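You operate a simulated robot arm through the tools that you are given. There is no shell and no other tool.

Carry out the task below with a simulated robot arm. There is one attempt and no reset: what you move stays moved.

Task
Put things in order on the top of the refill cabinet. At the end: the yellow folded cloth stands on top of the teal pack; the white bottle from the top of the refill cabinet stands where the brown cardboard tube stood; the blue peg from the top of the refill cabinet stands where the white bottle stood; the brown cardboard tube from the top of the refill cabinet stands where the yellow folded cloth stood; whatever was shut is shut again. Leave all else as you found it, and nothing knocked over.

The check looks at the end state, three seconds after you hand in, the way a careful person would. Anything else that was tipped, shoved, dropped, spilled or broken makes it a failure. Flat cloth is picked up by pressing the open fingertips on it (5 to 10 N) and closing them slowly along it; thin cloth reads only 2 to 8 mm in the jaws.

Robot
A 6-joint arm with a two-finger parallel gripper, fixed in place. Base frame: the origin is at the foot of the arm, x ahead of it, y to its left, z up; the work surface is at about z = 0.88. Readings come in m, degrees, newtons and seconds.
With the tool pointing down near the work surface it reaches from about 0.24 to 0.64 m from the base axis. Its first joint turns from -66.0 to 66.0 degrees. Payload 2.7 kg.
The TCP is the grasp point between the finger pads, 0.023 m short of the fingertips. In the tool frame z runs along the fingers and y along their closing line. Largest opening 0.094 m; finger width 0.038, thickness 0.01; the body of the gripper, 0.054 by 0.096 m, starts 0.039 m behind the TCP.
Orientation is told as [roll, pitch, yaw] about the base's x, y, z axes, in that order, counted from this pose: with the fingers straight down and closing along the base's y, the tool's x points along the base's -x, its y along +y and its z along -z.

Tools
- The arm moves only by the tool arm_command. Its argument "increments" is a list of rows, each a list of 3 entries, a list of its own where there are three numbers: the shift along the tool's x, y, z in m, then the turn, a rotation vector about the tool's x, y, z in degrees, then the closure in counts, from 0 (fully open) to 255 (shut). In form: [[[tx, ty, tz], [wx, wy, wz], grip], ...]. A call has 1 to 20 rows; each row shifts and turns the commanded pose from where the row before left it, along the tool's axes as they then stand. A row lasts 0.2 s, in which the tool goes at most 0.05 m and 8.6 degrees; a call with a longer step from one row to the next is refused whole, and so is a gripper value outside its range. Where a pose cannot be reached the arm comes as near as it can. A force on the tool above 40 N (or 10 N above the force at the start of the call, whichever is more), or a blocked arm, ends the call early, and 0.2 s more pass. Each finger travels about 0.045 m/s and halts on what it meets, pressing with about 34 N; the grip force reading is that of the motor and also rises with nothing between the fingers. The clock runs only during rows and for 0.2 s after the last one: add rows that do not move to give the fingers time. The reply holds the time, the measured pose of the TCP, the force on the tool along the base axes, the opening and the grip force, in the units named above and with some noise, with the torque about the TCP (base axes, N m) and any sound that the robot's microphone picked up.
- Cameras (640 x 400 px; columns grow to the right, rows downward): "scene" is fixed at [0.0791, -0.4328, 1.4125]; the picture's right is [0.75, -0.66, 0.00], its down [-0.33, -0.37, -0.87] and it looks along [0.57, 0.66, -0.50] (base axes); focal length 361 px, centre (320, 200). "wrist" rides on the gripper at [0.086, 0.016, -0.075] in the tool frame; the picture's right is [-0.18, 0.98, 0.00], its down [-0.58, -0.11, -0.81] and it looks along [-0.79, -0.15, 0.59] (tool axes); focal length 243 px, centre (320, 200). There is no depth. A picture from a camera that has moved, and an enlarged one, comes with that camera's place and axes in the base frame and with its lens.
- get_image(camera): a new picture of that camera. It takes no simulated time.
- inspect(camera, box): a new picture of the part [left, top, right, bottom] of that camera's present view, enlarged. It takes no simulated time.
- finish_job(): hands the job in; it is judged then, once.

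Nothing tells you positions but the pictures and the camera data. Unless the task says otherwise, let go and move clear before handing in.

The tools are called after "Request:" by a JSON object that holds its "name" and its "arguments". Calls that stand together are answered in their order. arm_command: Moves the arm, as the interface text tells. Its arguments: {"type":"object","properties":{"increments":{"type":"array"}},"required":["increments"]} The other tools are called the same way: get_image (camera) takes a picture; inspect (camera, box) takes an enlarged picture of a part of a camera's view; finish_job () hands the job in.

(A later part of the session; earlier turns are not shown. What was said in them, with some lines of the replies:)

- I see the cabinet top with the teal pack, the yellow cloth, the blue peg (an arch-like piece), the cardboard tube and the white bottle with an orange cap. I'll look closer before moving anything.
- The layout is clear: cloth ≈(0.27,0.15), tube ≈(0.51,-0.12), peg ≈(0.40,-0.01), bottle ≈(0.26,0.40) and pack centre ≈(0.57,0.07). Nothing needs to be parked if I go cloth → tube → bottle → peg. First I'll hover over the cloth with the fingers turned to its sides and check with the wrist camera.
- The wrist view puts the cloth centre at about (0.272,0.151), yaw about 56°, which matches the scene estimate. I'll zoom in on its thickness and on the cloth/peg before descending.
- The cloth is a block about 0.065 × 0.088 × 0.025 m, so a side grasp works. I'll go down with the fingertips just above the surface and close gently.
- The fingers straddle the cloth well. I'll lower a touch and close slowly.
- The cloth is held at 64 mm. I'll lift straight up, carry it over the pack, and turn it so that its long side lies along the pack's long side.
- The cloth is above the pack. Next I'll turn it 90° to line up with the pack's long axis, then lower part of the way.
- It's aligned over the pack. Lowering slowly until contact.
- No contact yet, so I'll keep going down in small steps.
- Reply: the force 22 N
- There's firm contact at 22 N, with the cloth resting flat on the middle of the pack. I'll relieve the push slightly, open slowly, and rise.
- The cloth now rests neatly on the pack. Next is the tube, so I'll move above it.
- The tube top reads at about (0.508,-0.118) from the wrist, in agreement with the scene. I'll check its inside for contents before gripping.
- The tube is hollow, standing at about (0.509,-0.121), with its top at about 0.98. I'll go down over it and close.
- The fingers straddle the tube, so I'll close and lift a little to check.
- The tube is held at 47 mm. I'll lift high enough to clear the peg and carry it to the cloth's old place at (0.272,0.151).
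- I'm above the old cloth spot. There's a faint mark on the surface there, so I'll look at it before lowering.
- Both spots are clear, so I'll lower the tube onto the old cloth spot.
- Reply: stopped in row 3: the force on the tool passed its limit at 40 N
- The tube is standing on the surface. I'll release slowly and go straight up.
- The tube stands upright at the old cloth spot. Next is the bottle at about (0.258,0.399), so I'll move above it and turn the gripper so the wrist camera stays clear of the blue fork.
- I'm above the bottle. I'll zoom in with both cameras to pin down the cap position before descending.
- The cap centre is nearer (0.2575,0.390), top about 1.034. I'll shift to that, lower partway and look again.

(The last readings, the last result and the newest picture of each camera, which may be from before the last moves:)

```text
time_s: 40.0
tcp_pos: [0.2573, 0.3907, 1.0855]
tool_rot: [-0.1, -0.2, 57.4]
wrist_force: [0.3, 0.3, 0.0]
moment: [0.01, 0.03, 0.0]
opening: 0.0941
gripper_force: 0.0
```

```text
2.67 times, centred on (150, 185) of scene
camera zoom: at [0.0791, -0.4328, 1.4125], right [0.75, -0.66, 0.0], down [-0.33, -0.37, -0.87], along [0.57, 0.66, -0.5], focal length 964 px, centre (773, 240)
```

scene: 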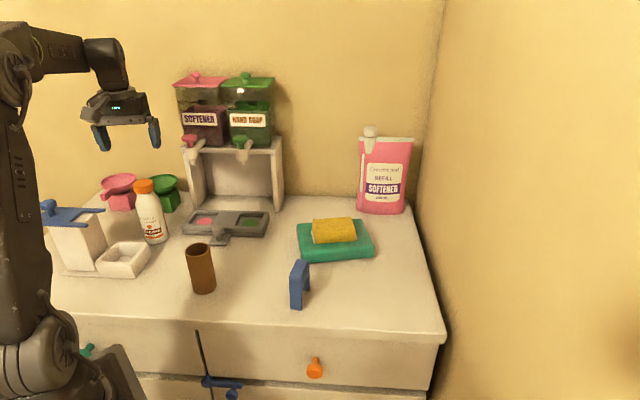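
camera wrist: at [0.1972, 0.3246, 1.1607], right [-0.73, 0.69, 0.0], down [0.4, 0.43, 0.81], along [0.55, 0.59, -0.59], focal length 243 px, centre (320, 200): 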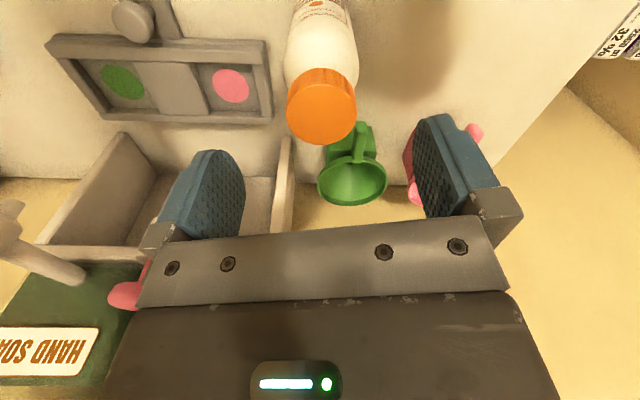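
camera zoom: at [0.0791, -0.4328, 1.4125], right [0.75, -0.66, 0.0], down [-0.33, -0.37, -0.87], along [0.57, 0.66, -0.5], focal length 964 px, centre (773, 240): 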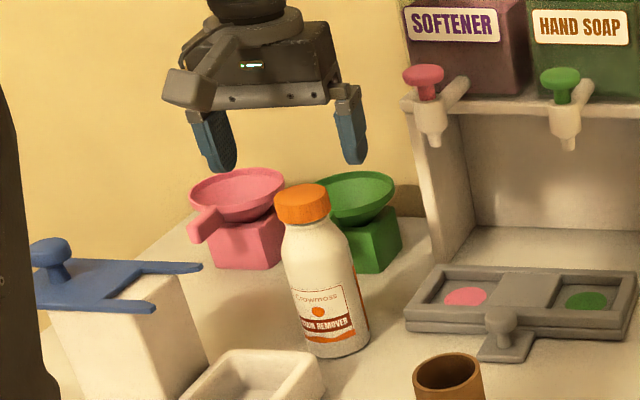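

The two-height check puts the cap top at z≈1.032, centred within 1–2 mm. I'll go down so the pads take the cap, and close.

Request:
{"name": "arm_command", "arguments": {"increments": [[[0, 0, 0.025], [0, 0, 0], 0], [[0, 0, 0.02], [0, 0, 0], 0], [[0, 0, 0.014], [0, 0, 0], 0], [[0, 0, 0.007], [0, 0, 0], 0], [[0, 0, 0], [0, 0, 0], 0]]}}

Request:
{"name": "get_image", "arguments": {"camera": "wrist"}}

Request:
{"name": "inspect", "arguments": {"camera": "scene", "box": [80, 130, 220, 260]}}

```text
time_s: 41.2
tcp_pos: [0.2577, 0.3904, 1.0214]
tool_rot: [-0.1, -0.1, 57.4]
wrist_force: [-0.6, 0.5, -0.4]
moment: [-0.01, -0.02, -0.02]
opening: 0.094
gripper_force: 0.1
```

```text
taken
camera wrist: at [0.1978, 0.3246, 1.096], right [-0.73, 0.69, 0.0], down [0.4, 0.43, 0.81], along [0.55, 0.59, -0.59], focal length 243 px, centre (320, 200)
```

wrist: 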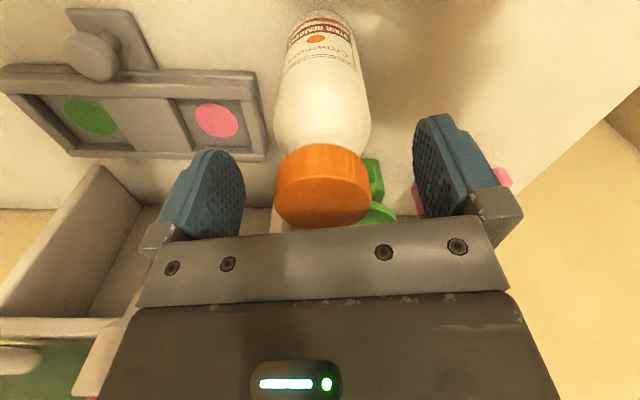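

```text
3.08 times, centred on (150, 195) of scene
camera zoom: at [0.0791, -0.4328, 1.4125], right [0.75, -0.66, 0.0], down [-0.33, -0.37, -0.87], along [0.57, 0.66, -0.5], focal length 1112 px, centre (843, 215)
```

zoom: 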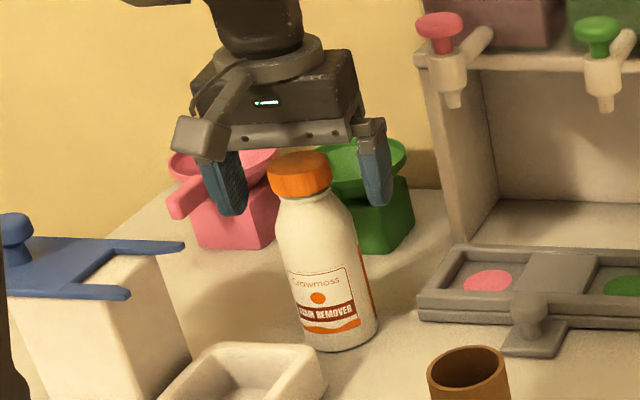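

The cap sits between the pads. I'll close and do a small test lift.

Request:
{"name": "arm_command", "arguments": {"increments": [[[0, 0, 0], [0, 0, 0], 50], [[0, 0, 0], [0, 0, 0], 85], [[0, 0, 0], [0, 0, 0], 110], [[0, 0, 0], [0, 0, 0], 125], [[0, 0, 0], [0, 0, 0], 140], [[0, 0, 0], [0, 0, 0], 155], [[0, 0, 0], [0, 0, 0], 175], [[0, 0, 0], [0, 0, 0], 175], [[0, 0, -0.004], [0, 0, 0], 175], [[0, 0, -0.008], [0, 0, 0], 175], [[0, 0, -0.008], [0, 0, 0], 175], [[0, 0, 0], [0, 0, 0], 175]]}}

Request:
{"name": "get_image", "arguments": {"camera": "wrist"}}

Request:
{"name": "inspect", "arguments": {"camera": "scene", "box": [80, 130, 220, 260]}}

```text
time_s: 43.8
tcp_pos: [0.2579, 0.3896, 1.041]
tool_rot: [-0.1, -0.3, 57.4]
wrist_force: [0.6, -0.1, -2.1]
moment: [0.0, 0.01, -0.01]
opening: 0.0428
gripper_force: 33.8
```

```text
taken
camera wrist: at [0.1981, 0.3244, 1.1155], right [-0.73, 0.69, 0.0], down [0.4, 0.43, 0.81], along [0.55, 0.59, -0.59], focal length 243 px, centre (320, 200)
```

wrist: 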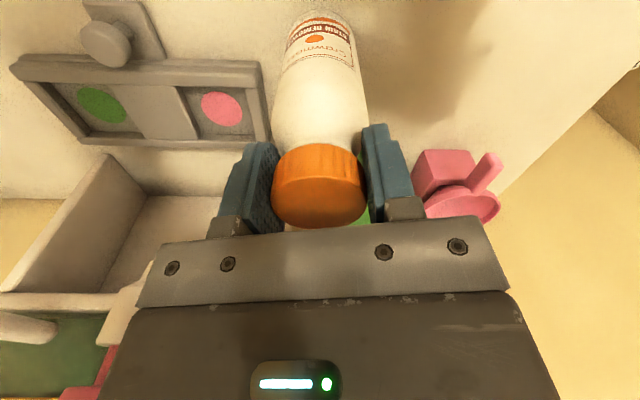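

```text
3.08 times, centred on (150, 195) of scene
camera zoom: at [0.0791, -0.4327, 1.4125], right [0.75, -0.66, 0.0], down [-0.33, -0.37, -0.87], along [0.57, 0.66, -0.5], focal length 1112 px, centre (843, 215)
```

zoom: 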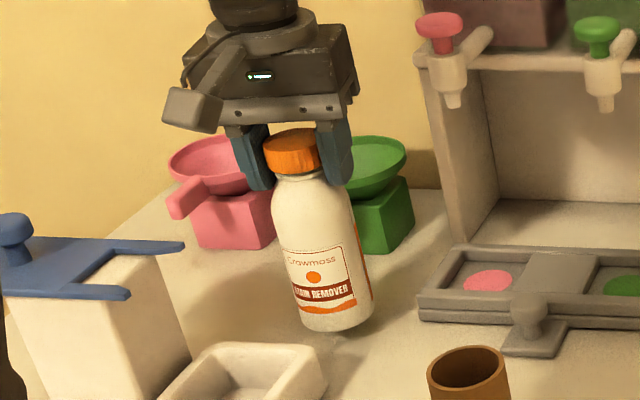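

The bottle is held (43 mm, about 0.2 kg). I'll lift high and carry it over to the old tube spot at (0.510,-0.121).

Request:
{"name": "arm_command", "arguments": {"increments": [[[0, 0, -0.02], [0, 0, 0], 175], [[0, 0, -0.03], [0, 0, 0], 175], [[0, 0, -0.03], [0, 0, 0], 175], [[0, 0, -0.03], [0, 0, 0], 175], [[0, 0, -0.015], [0, 0, 0], 175], [[0, 0, 0], [0, 0, 0], 175]]}}

Request:
{"name": "arm_command", "arguments": {"increments": [[[0.01, -0.0165, 0], [0, 0, 0], 175], [[0.0173, -0.0287, 0], [0, 0, 0], 175], [[0.0173, -0.0287, 0], [0, 0, 0], 175], [[0.0173, -0.0287, 0], [0, 0, 0], 175], [[0.0173, -0.0287, 0], [0, 0, 0], 175], [[0.0173, -0.0287, 0], [0, 0, 0], 175], [[0.0173, -0.0287, 0], [0, 0, 0], 175], [[0.0173, -0.0287, 0], [0, 0, 0], 175], [[0.0173, -0.0287, 0], [0, 0, 0], 175], [[0.0173, -0.0287, 0], [0, 0, 0], 175], [[0.0173, -0.0287, 0], [0, 0, 0], 175], [[0.0173, -0.0287, 0], [0, 0, 0], 175], [[0.0173, -0.0287, 0], [0, 0, 0], 175], [[0.0173, -0.0287, 0], [0, 0, 0], 175], [[0.0173, -0.0287, 0], [0, 0, 0], 175], [[0.0173, -0.0287, 0], [0, 0, 0], 175], [[0.0173, -0.0287, 0], [0, 0, 0], 175], [[0.008, -0.012, 0], [0, 0, 0], 175], [[0, 0, 0], [0, 0, 0], 175]]}}

Request:
{"name": "get_image", "arguments": {"camera": "scene"}}

Request:
{"name": "get_image", "arguments": {"camera": "wrist"}}

```text
time_s: 45.2
tcp_pos: [0.2569, 0.3907, 1.1654]
tool_rot: [-0.1, -0.3, 57.4]
wrist_force: [0.6, 1.3, -1.8]
moment: [0.01, 0.01, 0.02]
opening: 0.0428
gripper_force: 34.4
```

```text
time_s: 49.2
tcp_pos: [0.5082, -0.1226, 1.1676]
tool_rot: [-0.1, -0.2, 57.4]
wrist_force: [-0.4, -0.6, -1.6]
moment: [0.02, -0.03, 0.01]
opening: 0.0424
gripper_force: 33.6
```

```text
taken
```

scene: 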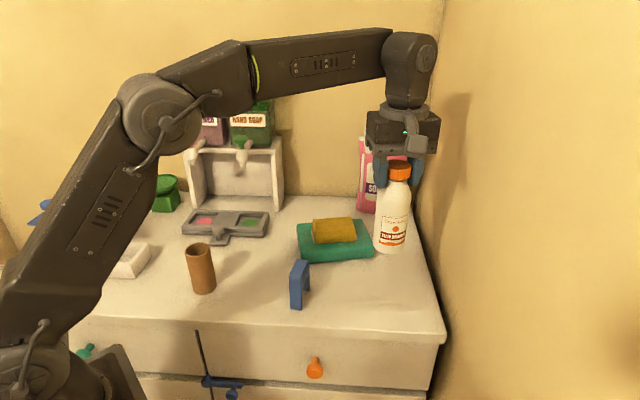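

```text
taken
camera wrist: at [0.4486, -0.1882, 1.2424], right [-0.73, 0.68, 0.0], down [0.4, 0.43, 0.81], along [0.55, 0.59, -0.59], focal length 243 px, centre (320, 200)
```

wrist: 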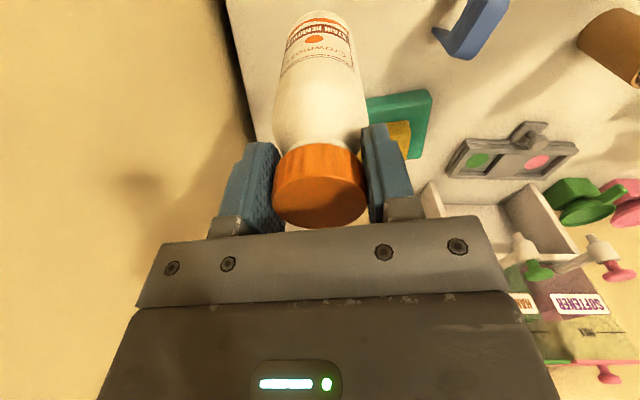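

The bottle hangs over the old tube spot. I'll lower it to just above the surface.

Request:
{"name": "arm_command", "arguments": {"increments": [[[-0.0019, -0.0009, 0.015], [0, 0, 0], 175], [[0, 0, 0.025], [0, 0, 0], 175], [[0, 0, 0.03], [0, 0, 0], 175], [[0, 0, 0.03], [0, 0, 0], 175], [[0, 0, 0.02], [0, 0, 0], 175], [[0, 0, 0.012], [0, 0, 0], 175], [[0, 0, 0.006], [0, 0, 0], 175], [[0, 0, 0], [0, 0, 0], 175]]}}

Request:
{"name": "inspect", "arguments": {"camera": "scene", "box": [330, 190, 450, 320]}}

```text
time_s: 51.0
tcp_pos: [0.5118, -0.1197, 1.028]
tool_rot: [-0.1, -0.2, 57.4]
wrist_force: [-0.3, -0.1, -2.0]
moment: [-0.03, 0.03, 0.0]
opening: 0.0422
gripper_force: 33.7
```

```text
3.08 times, centred on (390, 255) of scene
camera zoom: at [0.0791, -0.4328, 1.4125], right [0.75, -0.66, 0.0], down [-0.33, -0.37, -0.87], along [0.57, 0.66, -0.5], focal length 1112 px, centre (105, 31)
```

zoom: 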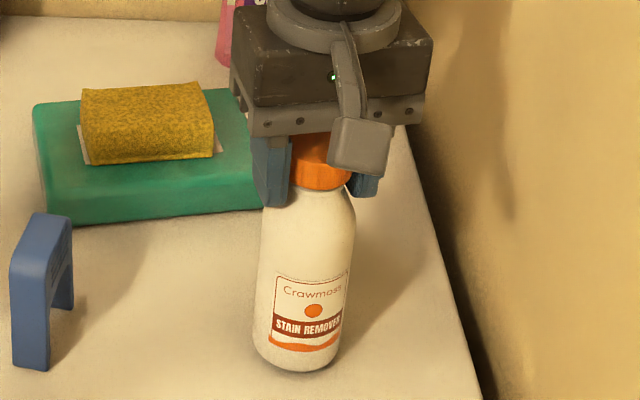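

Request:
{"name": "arm_command", "arguments": {"increments": [[[0, 0, 0.002], [0, 0, 0], 175], [[0, 0, 0.002], [0, 0, 0], 175], [[0, 0, 0.0015], [0, 0, 0], 175], [[0, 0, 0], [0, 0, 0], 175]]}}

```text
time_s: 52.0
tcp_pos: [0.5114, -0.1196, 1.0231]
tool_rot: [-0.1, -0.2, 57.4]
wrist_force: [-0.3, 0.1, 1.8]
moment: [0.18, 0.09, 0.01]
opening: 0.0422
gripper_force: 33.3
```

It's in first contact. One more millimetre to seat it, then I'll release slowly and rise.

Request:
{"name": "arm_command", "arguments": {"increments": [[[0, 0, 0.001], [0, 0, 0], 175], [[0, 0, 0], [0, 0, 0], 175]]}}

Request:
{"name": "arm_command", "arguments": {"increments": [[[0, 0, 0], [0, 0, 0], 155], [[0, 0, 0], [0, 0, 0], 140], [[0, 0, 0], [0, 0, 0], 125], [[0, 0, 0], [0, 0, 0], 105], [[0, 0, 0], [0, 0, 0], 75], [[0, 0, 0], [0, 0, 0], 40], [[0, 0, 0], [0, 0, 0], 0], [[0, 0, 0], [0, 0, 0], 0], [[0, 0, 0], [0, 0, 0], 0], [[0, 0, -0.01], [0, 0, 0], 0], [[0, 0, -0.02], [0, 0, 0], 0], [[0, 0, -0.03], [0, 0, 0], 0], [[0, 0, -0.04], [0, 0, 0], 0], [[0, 0, 0], [0, 0, 0], 0]]}}

Request:
{"name": "get_image", "arguments": {"camera": "scene"}}

Request:
{"name": "get_image", "arguments": {"camera": "wrist"}}

```text
time_s: 52.6
tcp_pos: [0.5118, -0.12, 1.0232]
tool_rot: [-0.2, -0.2, 57.4]
wrist_force: [-3.8, 0.8, 13.1]
moment: [0.22, 0.37, 0.02]
opening: 0.042
gripper_force: 34.2
```

```text
time_s: 55.6
tcp_pos: [0.5131, -0.1194, 1.1213]
tool_rot: [-0.1, -0.2, 57.4]
wrist_force: [0.3, 0.7, -0.5]
moment: [0.03, -0.01, 0.0]
opening: 0.094
gripper_force: 0.1
```

```text
taken
```

scene: 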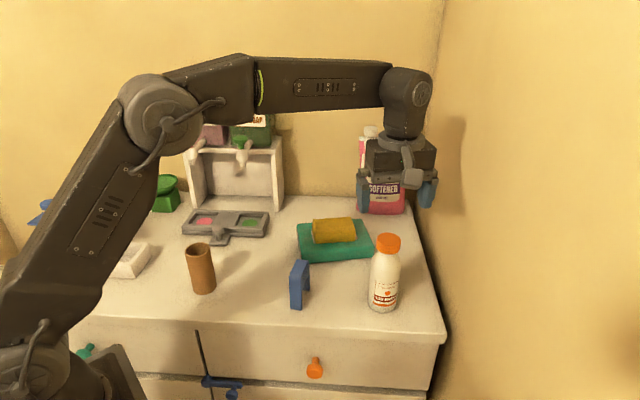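

```text
taken
camera wrist: at [0.4524, -0.1866, 1.1965], right [-0.73, 0.69, 0.0], down [0.4, 0.43, 0.81], along [0.55, 0.59, -0.59], focal length 243 px, centre (320, 200)
```

wrist: 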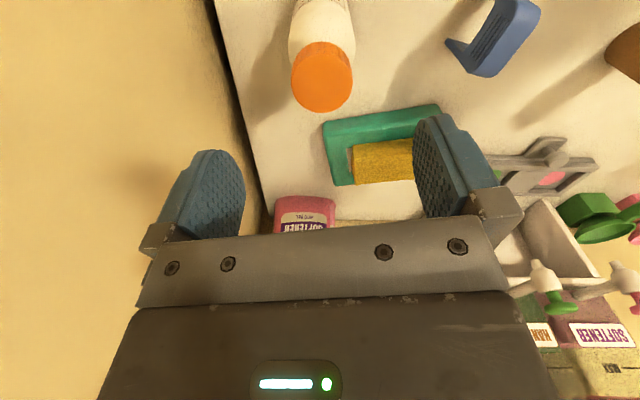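

The bottle stands where the tube was. The last move is the peg, so I'll go above it, align to its thin side, and look.

Request:
{"name": "arm_command", "arguments": {"increments": [[[-0.0068, 0.0314, 0], [0, 0, 0], 0], [[-0.0068, 0.0314, 0], [0, 0, 0], 0], [[-0.0068, 0.0314, 0], [0, 0, 0], 0], [[-0.0068, 0.0314, 0], [0, 0, 0], 0], [[-0.0068, 0.0314, 0], [0, 0, 0], 0], [[0, 0, 0], [0, 0, 7.5], 0], [[0, 0, 0], [0, 0, 7.5], 0], [[0, 0, 0], [0, 0, 7.5], 0], [[0, 0, 0.02], [0, 0, 0], 0], [[0, 0, 0.02], [0, 0, 0], 0], [[0, 0, 0], [0, 0, 0], 0]]}}

Request:
{"name": "get_image", "arguments": {"camera": "wrist"}}

Request:
{"name": "inspect", "arguments": {"camera": "scene", "box": [260, 180, 420, 330]}}

Request:
{"name": "inspect", "arguments": {"camera": "wrist", "box": [240, 0, 420, 130]}}

Request:
{"name": "inspect", "arguments": {"camera": "scene", "box": [275, 250, 325, 320]}}

```text
time_s: 58.0
tcp_pos: [0.3978, -0.0042, 1.0824]
tool_rot: [0.0, -0.2, 34.8]
wrist_force: [0.2, 0.5, 0.6]
moment: [0.0, 0.01, 0.01]
opening: 0.0938
gripper_force: 0.0
```

```text
taken
camera wrist: at [0.3164, -0.0431, 1.1569], right [-0.41, 0.91, 0.0], down [0.54, 0.24, 0.81], along [0.74, 0.33, -0.59], focal length 243 px, centre (320, 200)
```

wrist: 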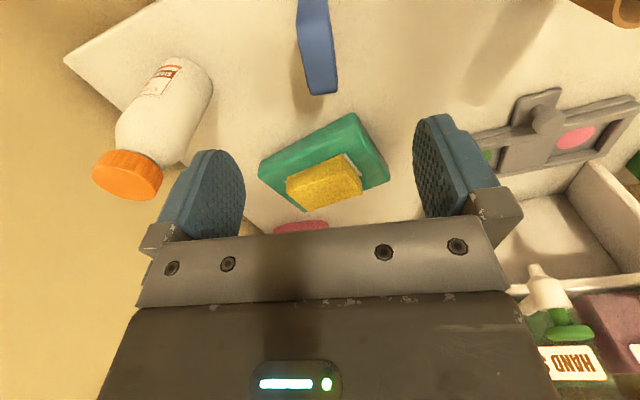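

```text
2.67 times, centred on (340, 255) of scene
camera zoom: at [0.0791, -0.4328, 1.4125], right [0.75, -0.66, 0.0], down [-0.33, -0.37, -0.87], along [0.57, 0.66, -0.5], focal length 964 px, centre (267, 53)
```

zoom: 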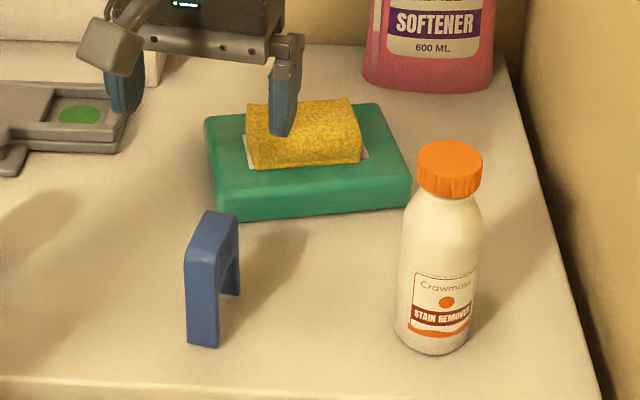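

```text
3.08 times, centred on (330, 65) of wrist
camera zoom: at [0.3164, -0.0431, 1.1569], right [-0.41, 0.91, 0.0], down [0.54, 0.24, 0.81], along [0.74, 0.33, -0.59], focal length 746 px, centre (289, 615)
```

zoom: 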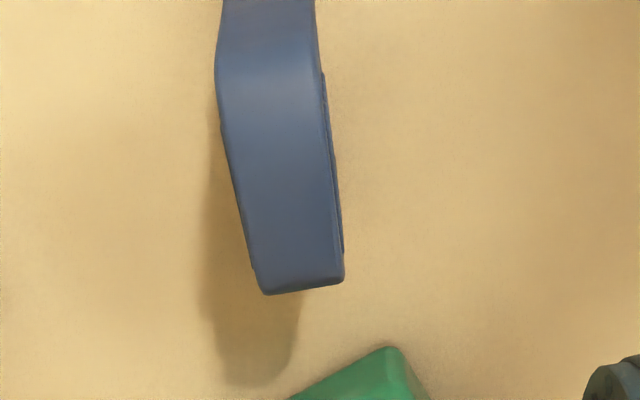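

```text
5.71 times, centred on (300, 285) of scene
camera zoom: at [0.0791, -0.4328, 1.4125], right [0.75, -0.66, 0.0], down [-0.33, -0.37, -0.87], along [0.57, 0.66, -0.5], focal length 2065 px, centre (434, -286)
```

zoom: 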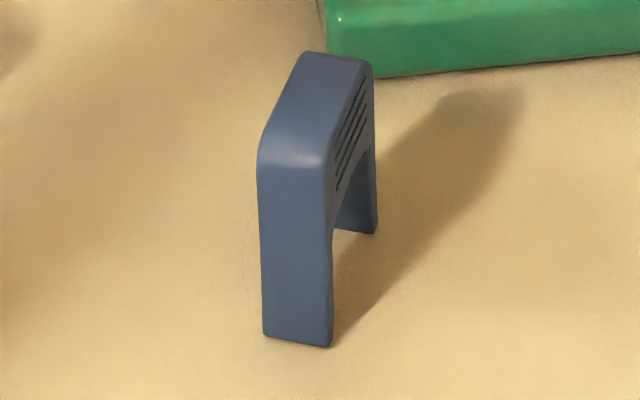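

The peg is centred under the gripper and aligned, with its top at z≈0.96. I'll descend and grip its top bar.

Request:
{"name": "arm_command", "arguments": {"increments": [[[0.001, 0, 0.03], [0, 0, 0], 0], [[0, 0, 0.03], [0, 0, 0], 0], [[0, 0, 0.03], [0, 0, 0], 0], [[0, 0, 0.025], [0, 0, 0], 0], [[0, 0, 0.015], [0, 0, 0], 0], [[0, 0, 0.007], [0, 0, 0], 0], [[0, 0, 0], [0, 0, 0], 0]]}}

Request:
{"name": "get_image", "arguments": {"camera": "wrist"}}

Request:
{"name": "inspect", "arguments": {"camera": "scene", "box": [240, 200, 360, 320]}}

```text
time_s: 59.6
tcp_pos: [0.398, -0.0068, 0.9443]
tool_rot: [0.0, -0.2, 34.8]
wrist_force: [0.3, -0.2, 0.4]
moment: [0.04, 0.04, 0.01]
opening: 0.0939
gripper_force: 0.1
```

```text
taken
camera wrist: at [0.3168, -0.0452, 1.0195], right [-0.41, 0.91, 0.0], down [0.54, 0.24, 0.81], along [0.74, 0.33, -0.59], focal length 243 px, centre (320, 200)
```

wrist: 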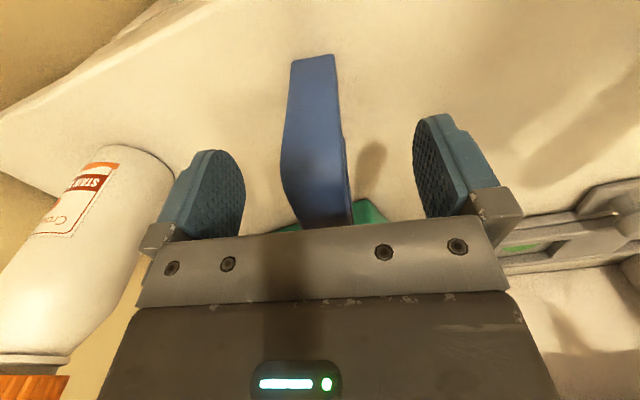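

```text
3.33 times, centred on (300, 260) of scene
camera zoom: at [0.0791, -0.4328, 1.4125], right [0.75, -0.66, 0.0], down [-0.33, -0.37, -0.87], along [0.57, 0.66, -0.5], focal length 1204 px, centre (387, 0)
```

zoom: 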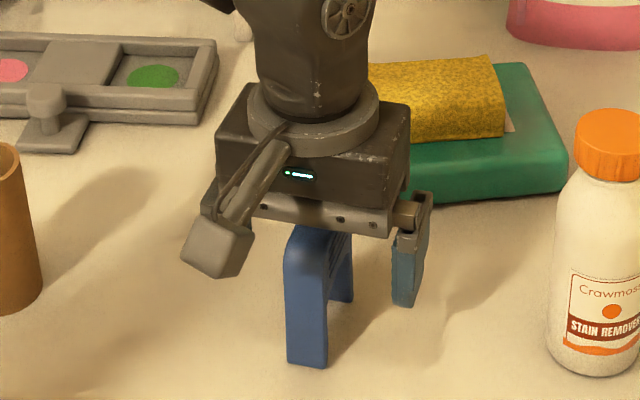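

Request:
{"name": "arm_command", "arguments": {"increments": [[[0, 0, 0], [0, 0, 0], 50], [[0, 0, 0], [0, 0, 0], 100], [[0, 0, 0], [0, 0, 0], 140], [[0, 0, 0], [0, 0, 0], 165], [[0, 0, 0], [0, 0, 0], 180], [[0, 0, 0], [0, 0, 0], 190], [[0, 0, 0], [0, 0, 0], 200], [[0, 0, 0], [0, 0, 0], 215], [[0, 0, 0], [0, 0, 0], 225], [[0, 0, 0], [0, 0, 0], 225]]}}

Request:
{"name": "arm_command", "arguments": {"increments": [[[0, 0, -0.004], [0, 0, 0], 225], [[0, 0, -0.01], [0, 0, 0], 225], [[0, 0, -0.015], [0, 0, 0], 225], [[0, 0, 0], [0, 0, 0], 225]]}}

Request:
{"name": "get_image", "arguments": {"camera": "wrist"}}

Request:
{"name": "inspect", "arguments": {"camera": "scene", "box": [240, 200, 360, 320]}}

```text
time_s: 61.8
tcp_pos: [0.3977, -0.0078, 0.9443]
tool_rot: [0.1, -0.2, 35.0]
wrist_force: [0.4, -0.4, 0.3]
moment: [-0.03, -0.02, -0.01]
opening: 0.0231
gripper_force: 34.2
```

```text
time_s: 62.8
tcp_pos: [0.3963, -0.0076, 0.9737]
tool_rot: [-0.1, -0.2, 34.9]
wrist_force: [-0.8, 0.3, -0.7]
moment: [0.01, -0.01, 0.01]
opening: 0.0229
gripper_force: 34.2
```

```text
taken
camera wrist: at [0.3161, -0.0458, 1.0479], right [-0.41, 0.91, 0.0], down [0.54, 0.24, 0.81], along [0.74, 0.33, -0.59], focal length 243 px, centre (320, 200)
```

wrist: 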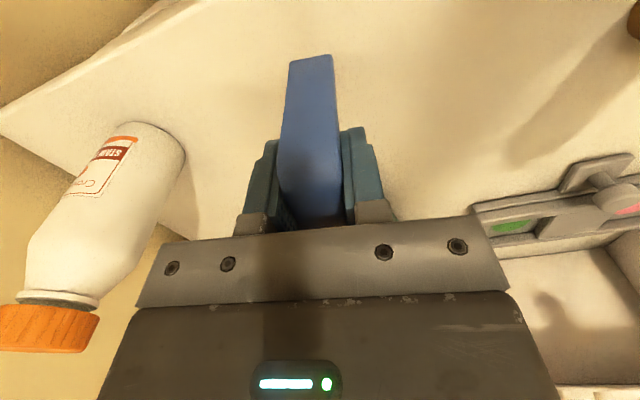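

```text
3.33 times, centred on (300, 260) of scene
camera zoom: at [0.0791, -0.4328, 1.4125], right [0.75, -0.66, 0.0], down [-0.33, -0.37, -0.87], along [0.57, 0.66, -0.5], focal length 1204 px, centre (387, 0)
```

zoom: 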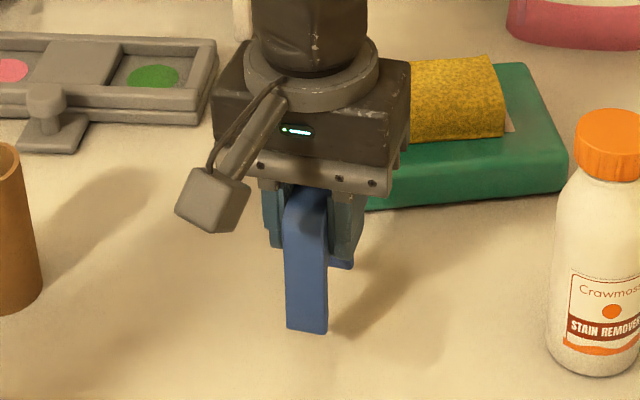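

The peg is held. I'll lift it clear of everything, carry it to the bottle's old spot at (0.258,0.390), and turn slightly to keep the camera clear of the fork.

Request:
{"name": "arm_command", "arguments": {"increments": [[[0, 0, -0.03], [0, 0, 0], 225], [[0, 0, -0.033], [0, 0, 0], 225], [[0, 0, -0.033], [0, 0, 0], 225], [[0, 0, -0.03], [0, 0, 0], 225], [[-0.00945, 0.0338, 0], [0, 0, 0], 225], [[-0.00945, 0.0338, 0], [0, 0, 0], 225], [[-0.00945, 0.0338, 0], [0, 0, 0], 225], [[-0.00945, 0.0338, 0], [0, 0, 0], 225], [[-0.00945, 0.0338, 0], [0, 0, 0], 225], [[-0.00945, 0.0338, 0], [0, 0, 0], 225], [[-0.00945, 0.0338, 0], [0, 0, 0], 225], [[-0.00945, 0.0338, 0], [0, 0, 0], 225], [[-0.00945, 0.0338, 0], [0, 0, 0], 225], [[-0.00945, 0.0338, 0], [0, 0, 0], 225], [[-0.00945, 0.0338, 0], [0, 0, 0], 225], [[-0.00945, 0.0338, 0], [0, 0, 0], 225], [[0, 0, 0], [0, 0, -8.4], 225], [[0, 0, 0], [0, 0, -8.4], 225], [[0, 0, 0], [0, 0, -8.4], 225], [[0, 0, 0], [0, 0, 0], 225]]}}

Request:
{"name": "get_image", "arguments": {"camera": "scene"}}

Request:
{"name": "get_image", "arguments": {"camera": "wrist"}}

```text
time_s: 67.0
tcp_pos: [0.2553, 0.3891, 1.1001]
tool_rot: [-0.1, -0.2, 60.3]
wrist_force: [-0.1, 0.8, -0.3]
moment: [0.04, -0.02, 0.01]
opening: 0.0229
gripper_force: 33.9
```

```text
taken
```

scene: 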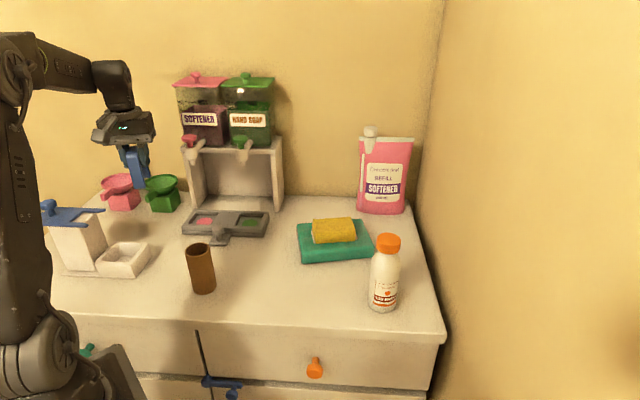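

```text
taken
camera wrist: at [0.1996, 0.3203, 1.175], right [-0.76, 0.65, 0.0], down [0.38, 0.45, 0.81], along [0.52, 0.61, -0.59], focal length 243 px, centre (320, 200)
```

wrist: 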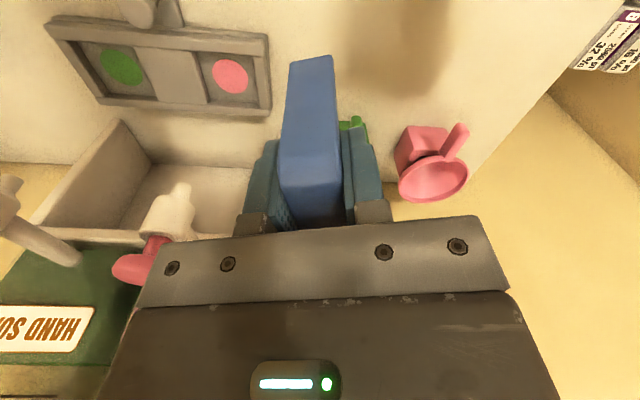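

Request:
{"name": "arm_command", "arguments": {"increments": [[[-0.0021, -0.0017, 0.02], [0, 0, 0], 225], [[0, 0, 0.03], [0, 0, 0], 225], [[0, 0, 0.03], [0, 0, 0], 225], [[0, 0, 0], [0, 0, 0], 225]]}}

Request:
{"name": "inspect", "arguments": {"camera": "scene", "box": [40, 130, 200, 285]}}

Request:
{"name": "get_image", "arguments": {"camera": "wrist"}}

```text
time_s: 68.0
tcp_pos: [0.2618, 0.3917, 1.0205]
tool_rot: [-0.1, -0.3, 60.1]
wrist_force: [0.8, 0.2, -0.1]
moment: [0.0, 0.03, -0.01]
opening: 0.023
gripper_force: 34.0
```

```text
2.58 times, centred on (120, 208) of scene
camera zoom: at [0.0791, -0.4328, 1.4125], right [0.75, -0.66, 0.0], down [-0.33, -0.37, -0.87], along [0.57, 0.66, -0.5], focal length 932 px, centre (836, 181)
```

zoom: 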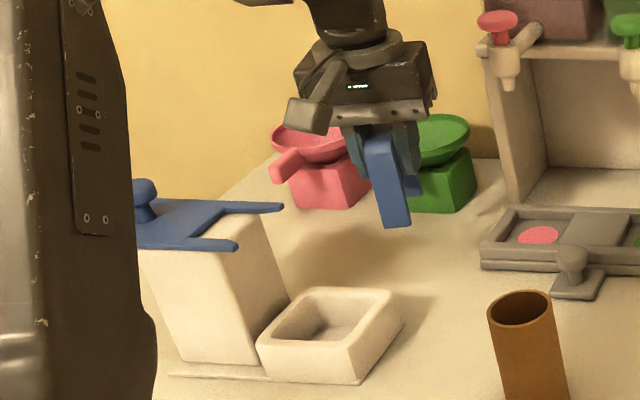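

```text
taken
camera wrist: at [0.2039, 0.3232, 1.0943], right [-0.76, 0.65, 0.0], down [0.38, 0.45, 0.81], along [0.53, 0.61, -0.59], focal length 243 px, centre (320, 200)
```

wrist: 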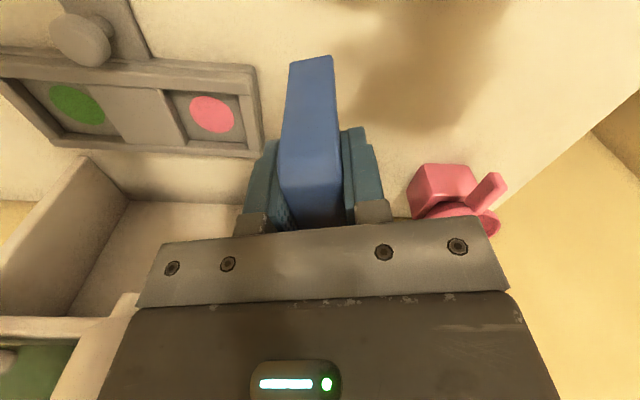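

Clear of the fork. Lowering the peg to just above the surface.

Request:
{"name": "arm_command", "arguments": {"increments": [[[0, 0, 0.025], [0, 0, 0], 225], [[0, 0, 0.022], [0, 0, 0], 225], [[0, 0, 0.015], [0, 0, 0], 225], [[0, 0, 0.006], [0, 0, 0], 225], [[0, 0, 0], [0, 0, 0], 225]]}}

Request:
{"name": "inspect", "arguments": {"camera": "scene", "box": [40, 130, 200, 285]}}

```text
time_s: 69.2
tcp_pos: [0.2622, 0.3911, 0.9511]
tool_rot: [-0.1, -0.2, 60.1]
wrist_force: [0.6, -0.8, -0.8]
moment: [-0.01, 0.01, 0.03]
opening: 0.0231
gripper_force: 33.7
```

```text
2.58 times, centred on (120, 208) of scene
camera zoom: at [0.0791, -0.4328, 1.4125], right [0.75, -0.66, 0.0], down [-0.33, -0.37, -0.87], along [0.57, 0.66, -0.5], focal length 932 px, centre (836, 181)
```

zoom: 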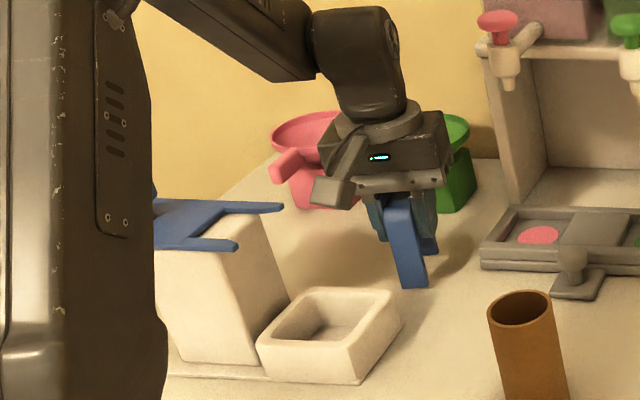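

A small correction of 4 mm in x, then down to contact.

Request:
{"name": "arm_command", "arguments": {"increments": [[[0.002, 0.003, 0], [0, 0, 0], 225], [[0, 0, 0.002], [0, 0, 0], 225], [[0, 0, 0.002], [0, 0, 0], 225], [[0, 0, 0.0015], [0, 0, 0], 225], [[0, 0, 0], [0, 0, 0], 225]]}}

```text
time_s: 70.4
tcp_pos: [0.257, 0.3908, 0.9452]
tool_rot: [-0.1, -0.2, 60.1]
wrist_force: [-0.2, 0.2, -0.4]
moment: [-0.01, 0.01, 0.03]
opening: 0.023
gripper_force: 33.6
```

Request:
{"name": "arm_command", "arguments": {"increments": [[[0, 0, 0.001], [0, 0, 0], 225], [[0, 0, 0.001], [0, 0, 0], 225], [[0, 0, 0], [0, 0, 0], 225]]}}

```text
time_s: 71.2
tcp_pos: [0.2563, 0.3909, 0.9455]
tool_rot: [-0.2, -0.3, 60.1]
wrist_force: [1.0, -1.5, 7.9]
moment: [-0.11, 0.0, -0.02]
opening: 0.0228
gripper_force: 33.8
```

There's contact at 8 N. I'll open slowly and only partway because of the neighbours, then rise.

Request:
{"name": "arm_command", "arguments": {"increments": [[[0, 0, 0], [0, 0, 0], 205], [[0, 0, 0], [0, 0, 0], 190], [[0, 0, 0], [0, 0, 0], 175], [[0, 0, 0], [0, 0, 0], 155], [[0, 0, 0], [0, 0, 0], 130], [[0, 0, 0], [0, 0, 0], 105], [[0, 0, 0], [0, 0, 0], 100], [[0, 0, 0], [0, 0, 0], 100], [[0, 0, -0.01], [0, 0, 0], 100], [[0, 0, -0.02], [0, 0, 0], 100], [[0, 0, -0.03], [0, 0, 0], 100], [[0, 0, -0.04], [0, 0, 0], 100], [[0, 0, -0.04], [0, 0, 0], 100], [[0, 0, -0.04], [0, 0, 0], 100], [[0, 0, 0], [0, 0, 0], 100]]}}

Request:
{"name": "get_image", "arguments": {"camera": "scene"}}

Request:
{"name": "inspect", "arguments": {"camera": "scene", "box": [40, 150, 220, 300]}}

Request:
{"name": "get_image", "arguments": {"camera": "wrist"}}

```text
time_s: 74.4
tcp_pos: [0.2558, 0.3907, 1.1249]
tool_rot: [-0.1, -0.1, 60.2]
wrist_force: [0.4, 0.4, -0.5]
moment: [-0.03, 0.02, 0.04]
opening: 0.0574
gripper_force: 0.0
```

```text
taken
```

scene: 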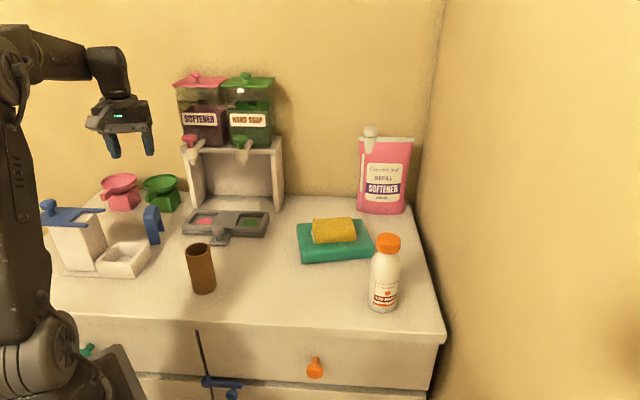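

```text
2.67 times, centred on (130, 225) of scene
camera zoom: at [0.0791, -0.4328, 1.4125], right [0.75, -0.66, 0.0], down [-0.33, -0.37, -0.87], along [0.57, 0.66, -0.5], focal length 964 px, centre (827, 133)
```

zoom: 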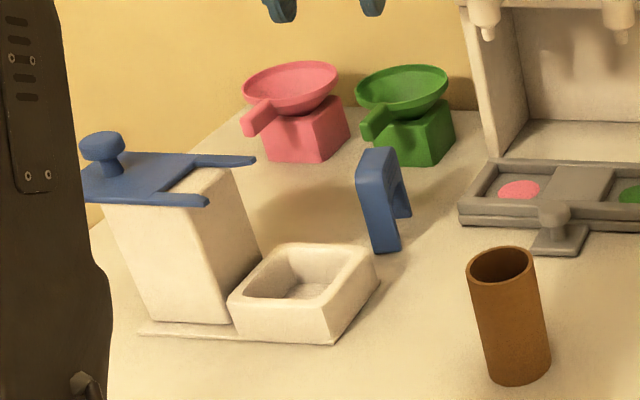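

```text
taken
camera wrist: at [0.198, 0.3216, 1.1997], right [-0.76, 0.65, 0.0], down [0.38, 0.45, 0.81], along [0.53, 0.61, -0.59], focal length 243 px, centre (320, 200)
```

wrist: 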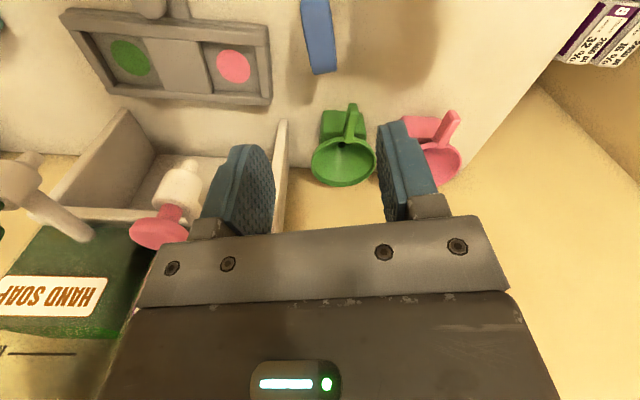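

The peg stands upright at the bottle's old spot and nothing around it has moved. I'll bring the arm back to a neutral, clear pose and do a final check.

Request:
{"name": "arm_command", "arguments": {"increments": [[[0, 0, -0.03], [0, 0, 0], 100], [[0.0212, -0.0288, 0], [0, 0, 0], 60], [[0.0212, -0.0288, 0], [0, 0, 0], 30], [[0.0212, -0.0288, 0], [0, 0, 0], 0], [[0.0212, -0.0288, 0], [0, 0, 0], 0], [[0.0212, -0.0288, 0], [0, 0, 0], 0], [[0.0212, -0.0288, 0], [0, 0, 0], 0], [[0.0212, -0.0288, 0], [0, 0, 0], 0], [[0.0212, -0.0288, 0], [0, 0, 0], 0], [[0.0212, -0.0288, 0], [0, 0, 0], 0], [[0.0212, -0.0288, 0], [0, 0, 0], 0], [[0.0212, -0.0288, 0], [0, 0, 0], 0], [[0, 0, 0], [0, 0, 0], 0]]}}

Request:
{"name": "get_image", "arguments": {"camera": "scene"}}

Request:
{"name": "inspect", "arguments": {"camera": "scene", "box": [60, 150, 440, 400]}}

```text
time_s: 77.2
tcp_pos: [0.4143, 0.0294, 1.1547]
tool_rot: [-0.1, -0.2, 60.1]
wrist_force: [0.3, -0.5, 0.0]
moment: [0.0, 0.01, -0.02]
opening: 0.094
gripper_force: 0.1
```

```text
taken
```

scene: 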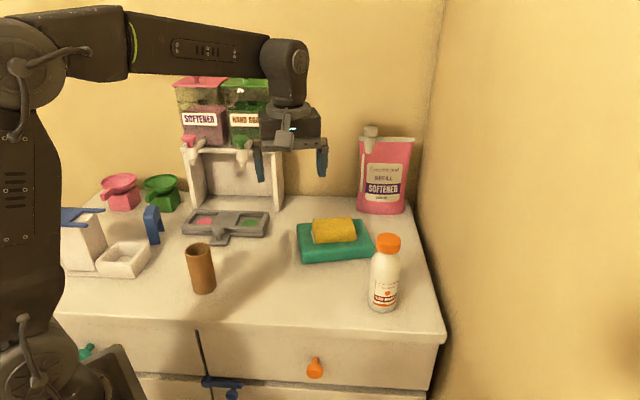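

```text
1.60 times, centred on (250, 275) of scene
camera zoom: at [0.0791, -0.4328, 1.4125], right [0.75, -0.66, 0.0], down [-0.33, -0.37, -0.87], along [0.57, 0.66, -0.5], focal length 578 px, centre (432, 80)
```

zoom: 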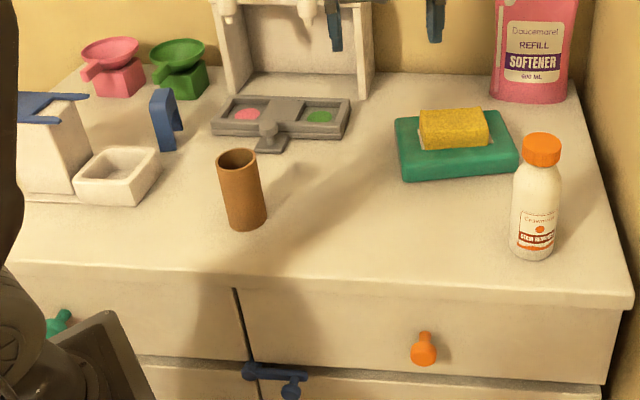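

All four pieces are where they belong: cloth on the pack, tube on the cloth's spot, bottle on the tube's spot and peg on the bottle's spot. Everything is upright, the drawers and doors are still shut, and the arm is clear, so I'm handing in.

Request:
{"name": "finish_job", "arguments": {}}

```text
The job is handed in.
```

The cabinet top is in order and I've handed the job in. No verdict has come back from the check yet.

- **Yellow folded cloth:** it lies flat on the middle of the teal pack.
- **Brown cardboard tube:** it stands where the cloth was.
- **White bottle:** it stands where the tube was.
- **Blue peg:** it stands where the bottle was. It is turned about 25° from its original angle, to keep the gripper clear of the white dispenser next to it.

By the pictures and arm readings, the tube, bottle and peg are each within a few millimetres of their target spots. In the last pictures all the pieces were upright and nothing else had moved. The drawers and doors stayed shut throughout. The arm is back near its starting position with the gripper open.
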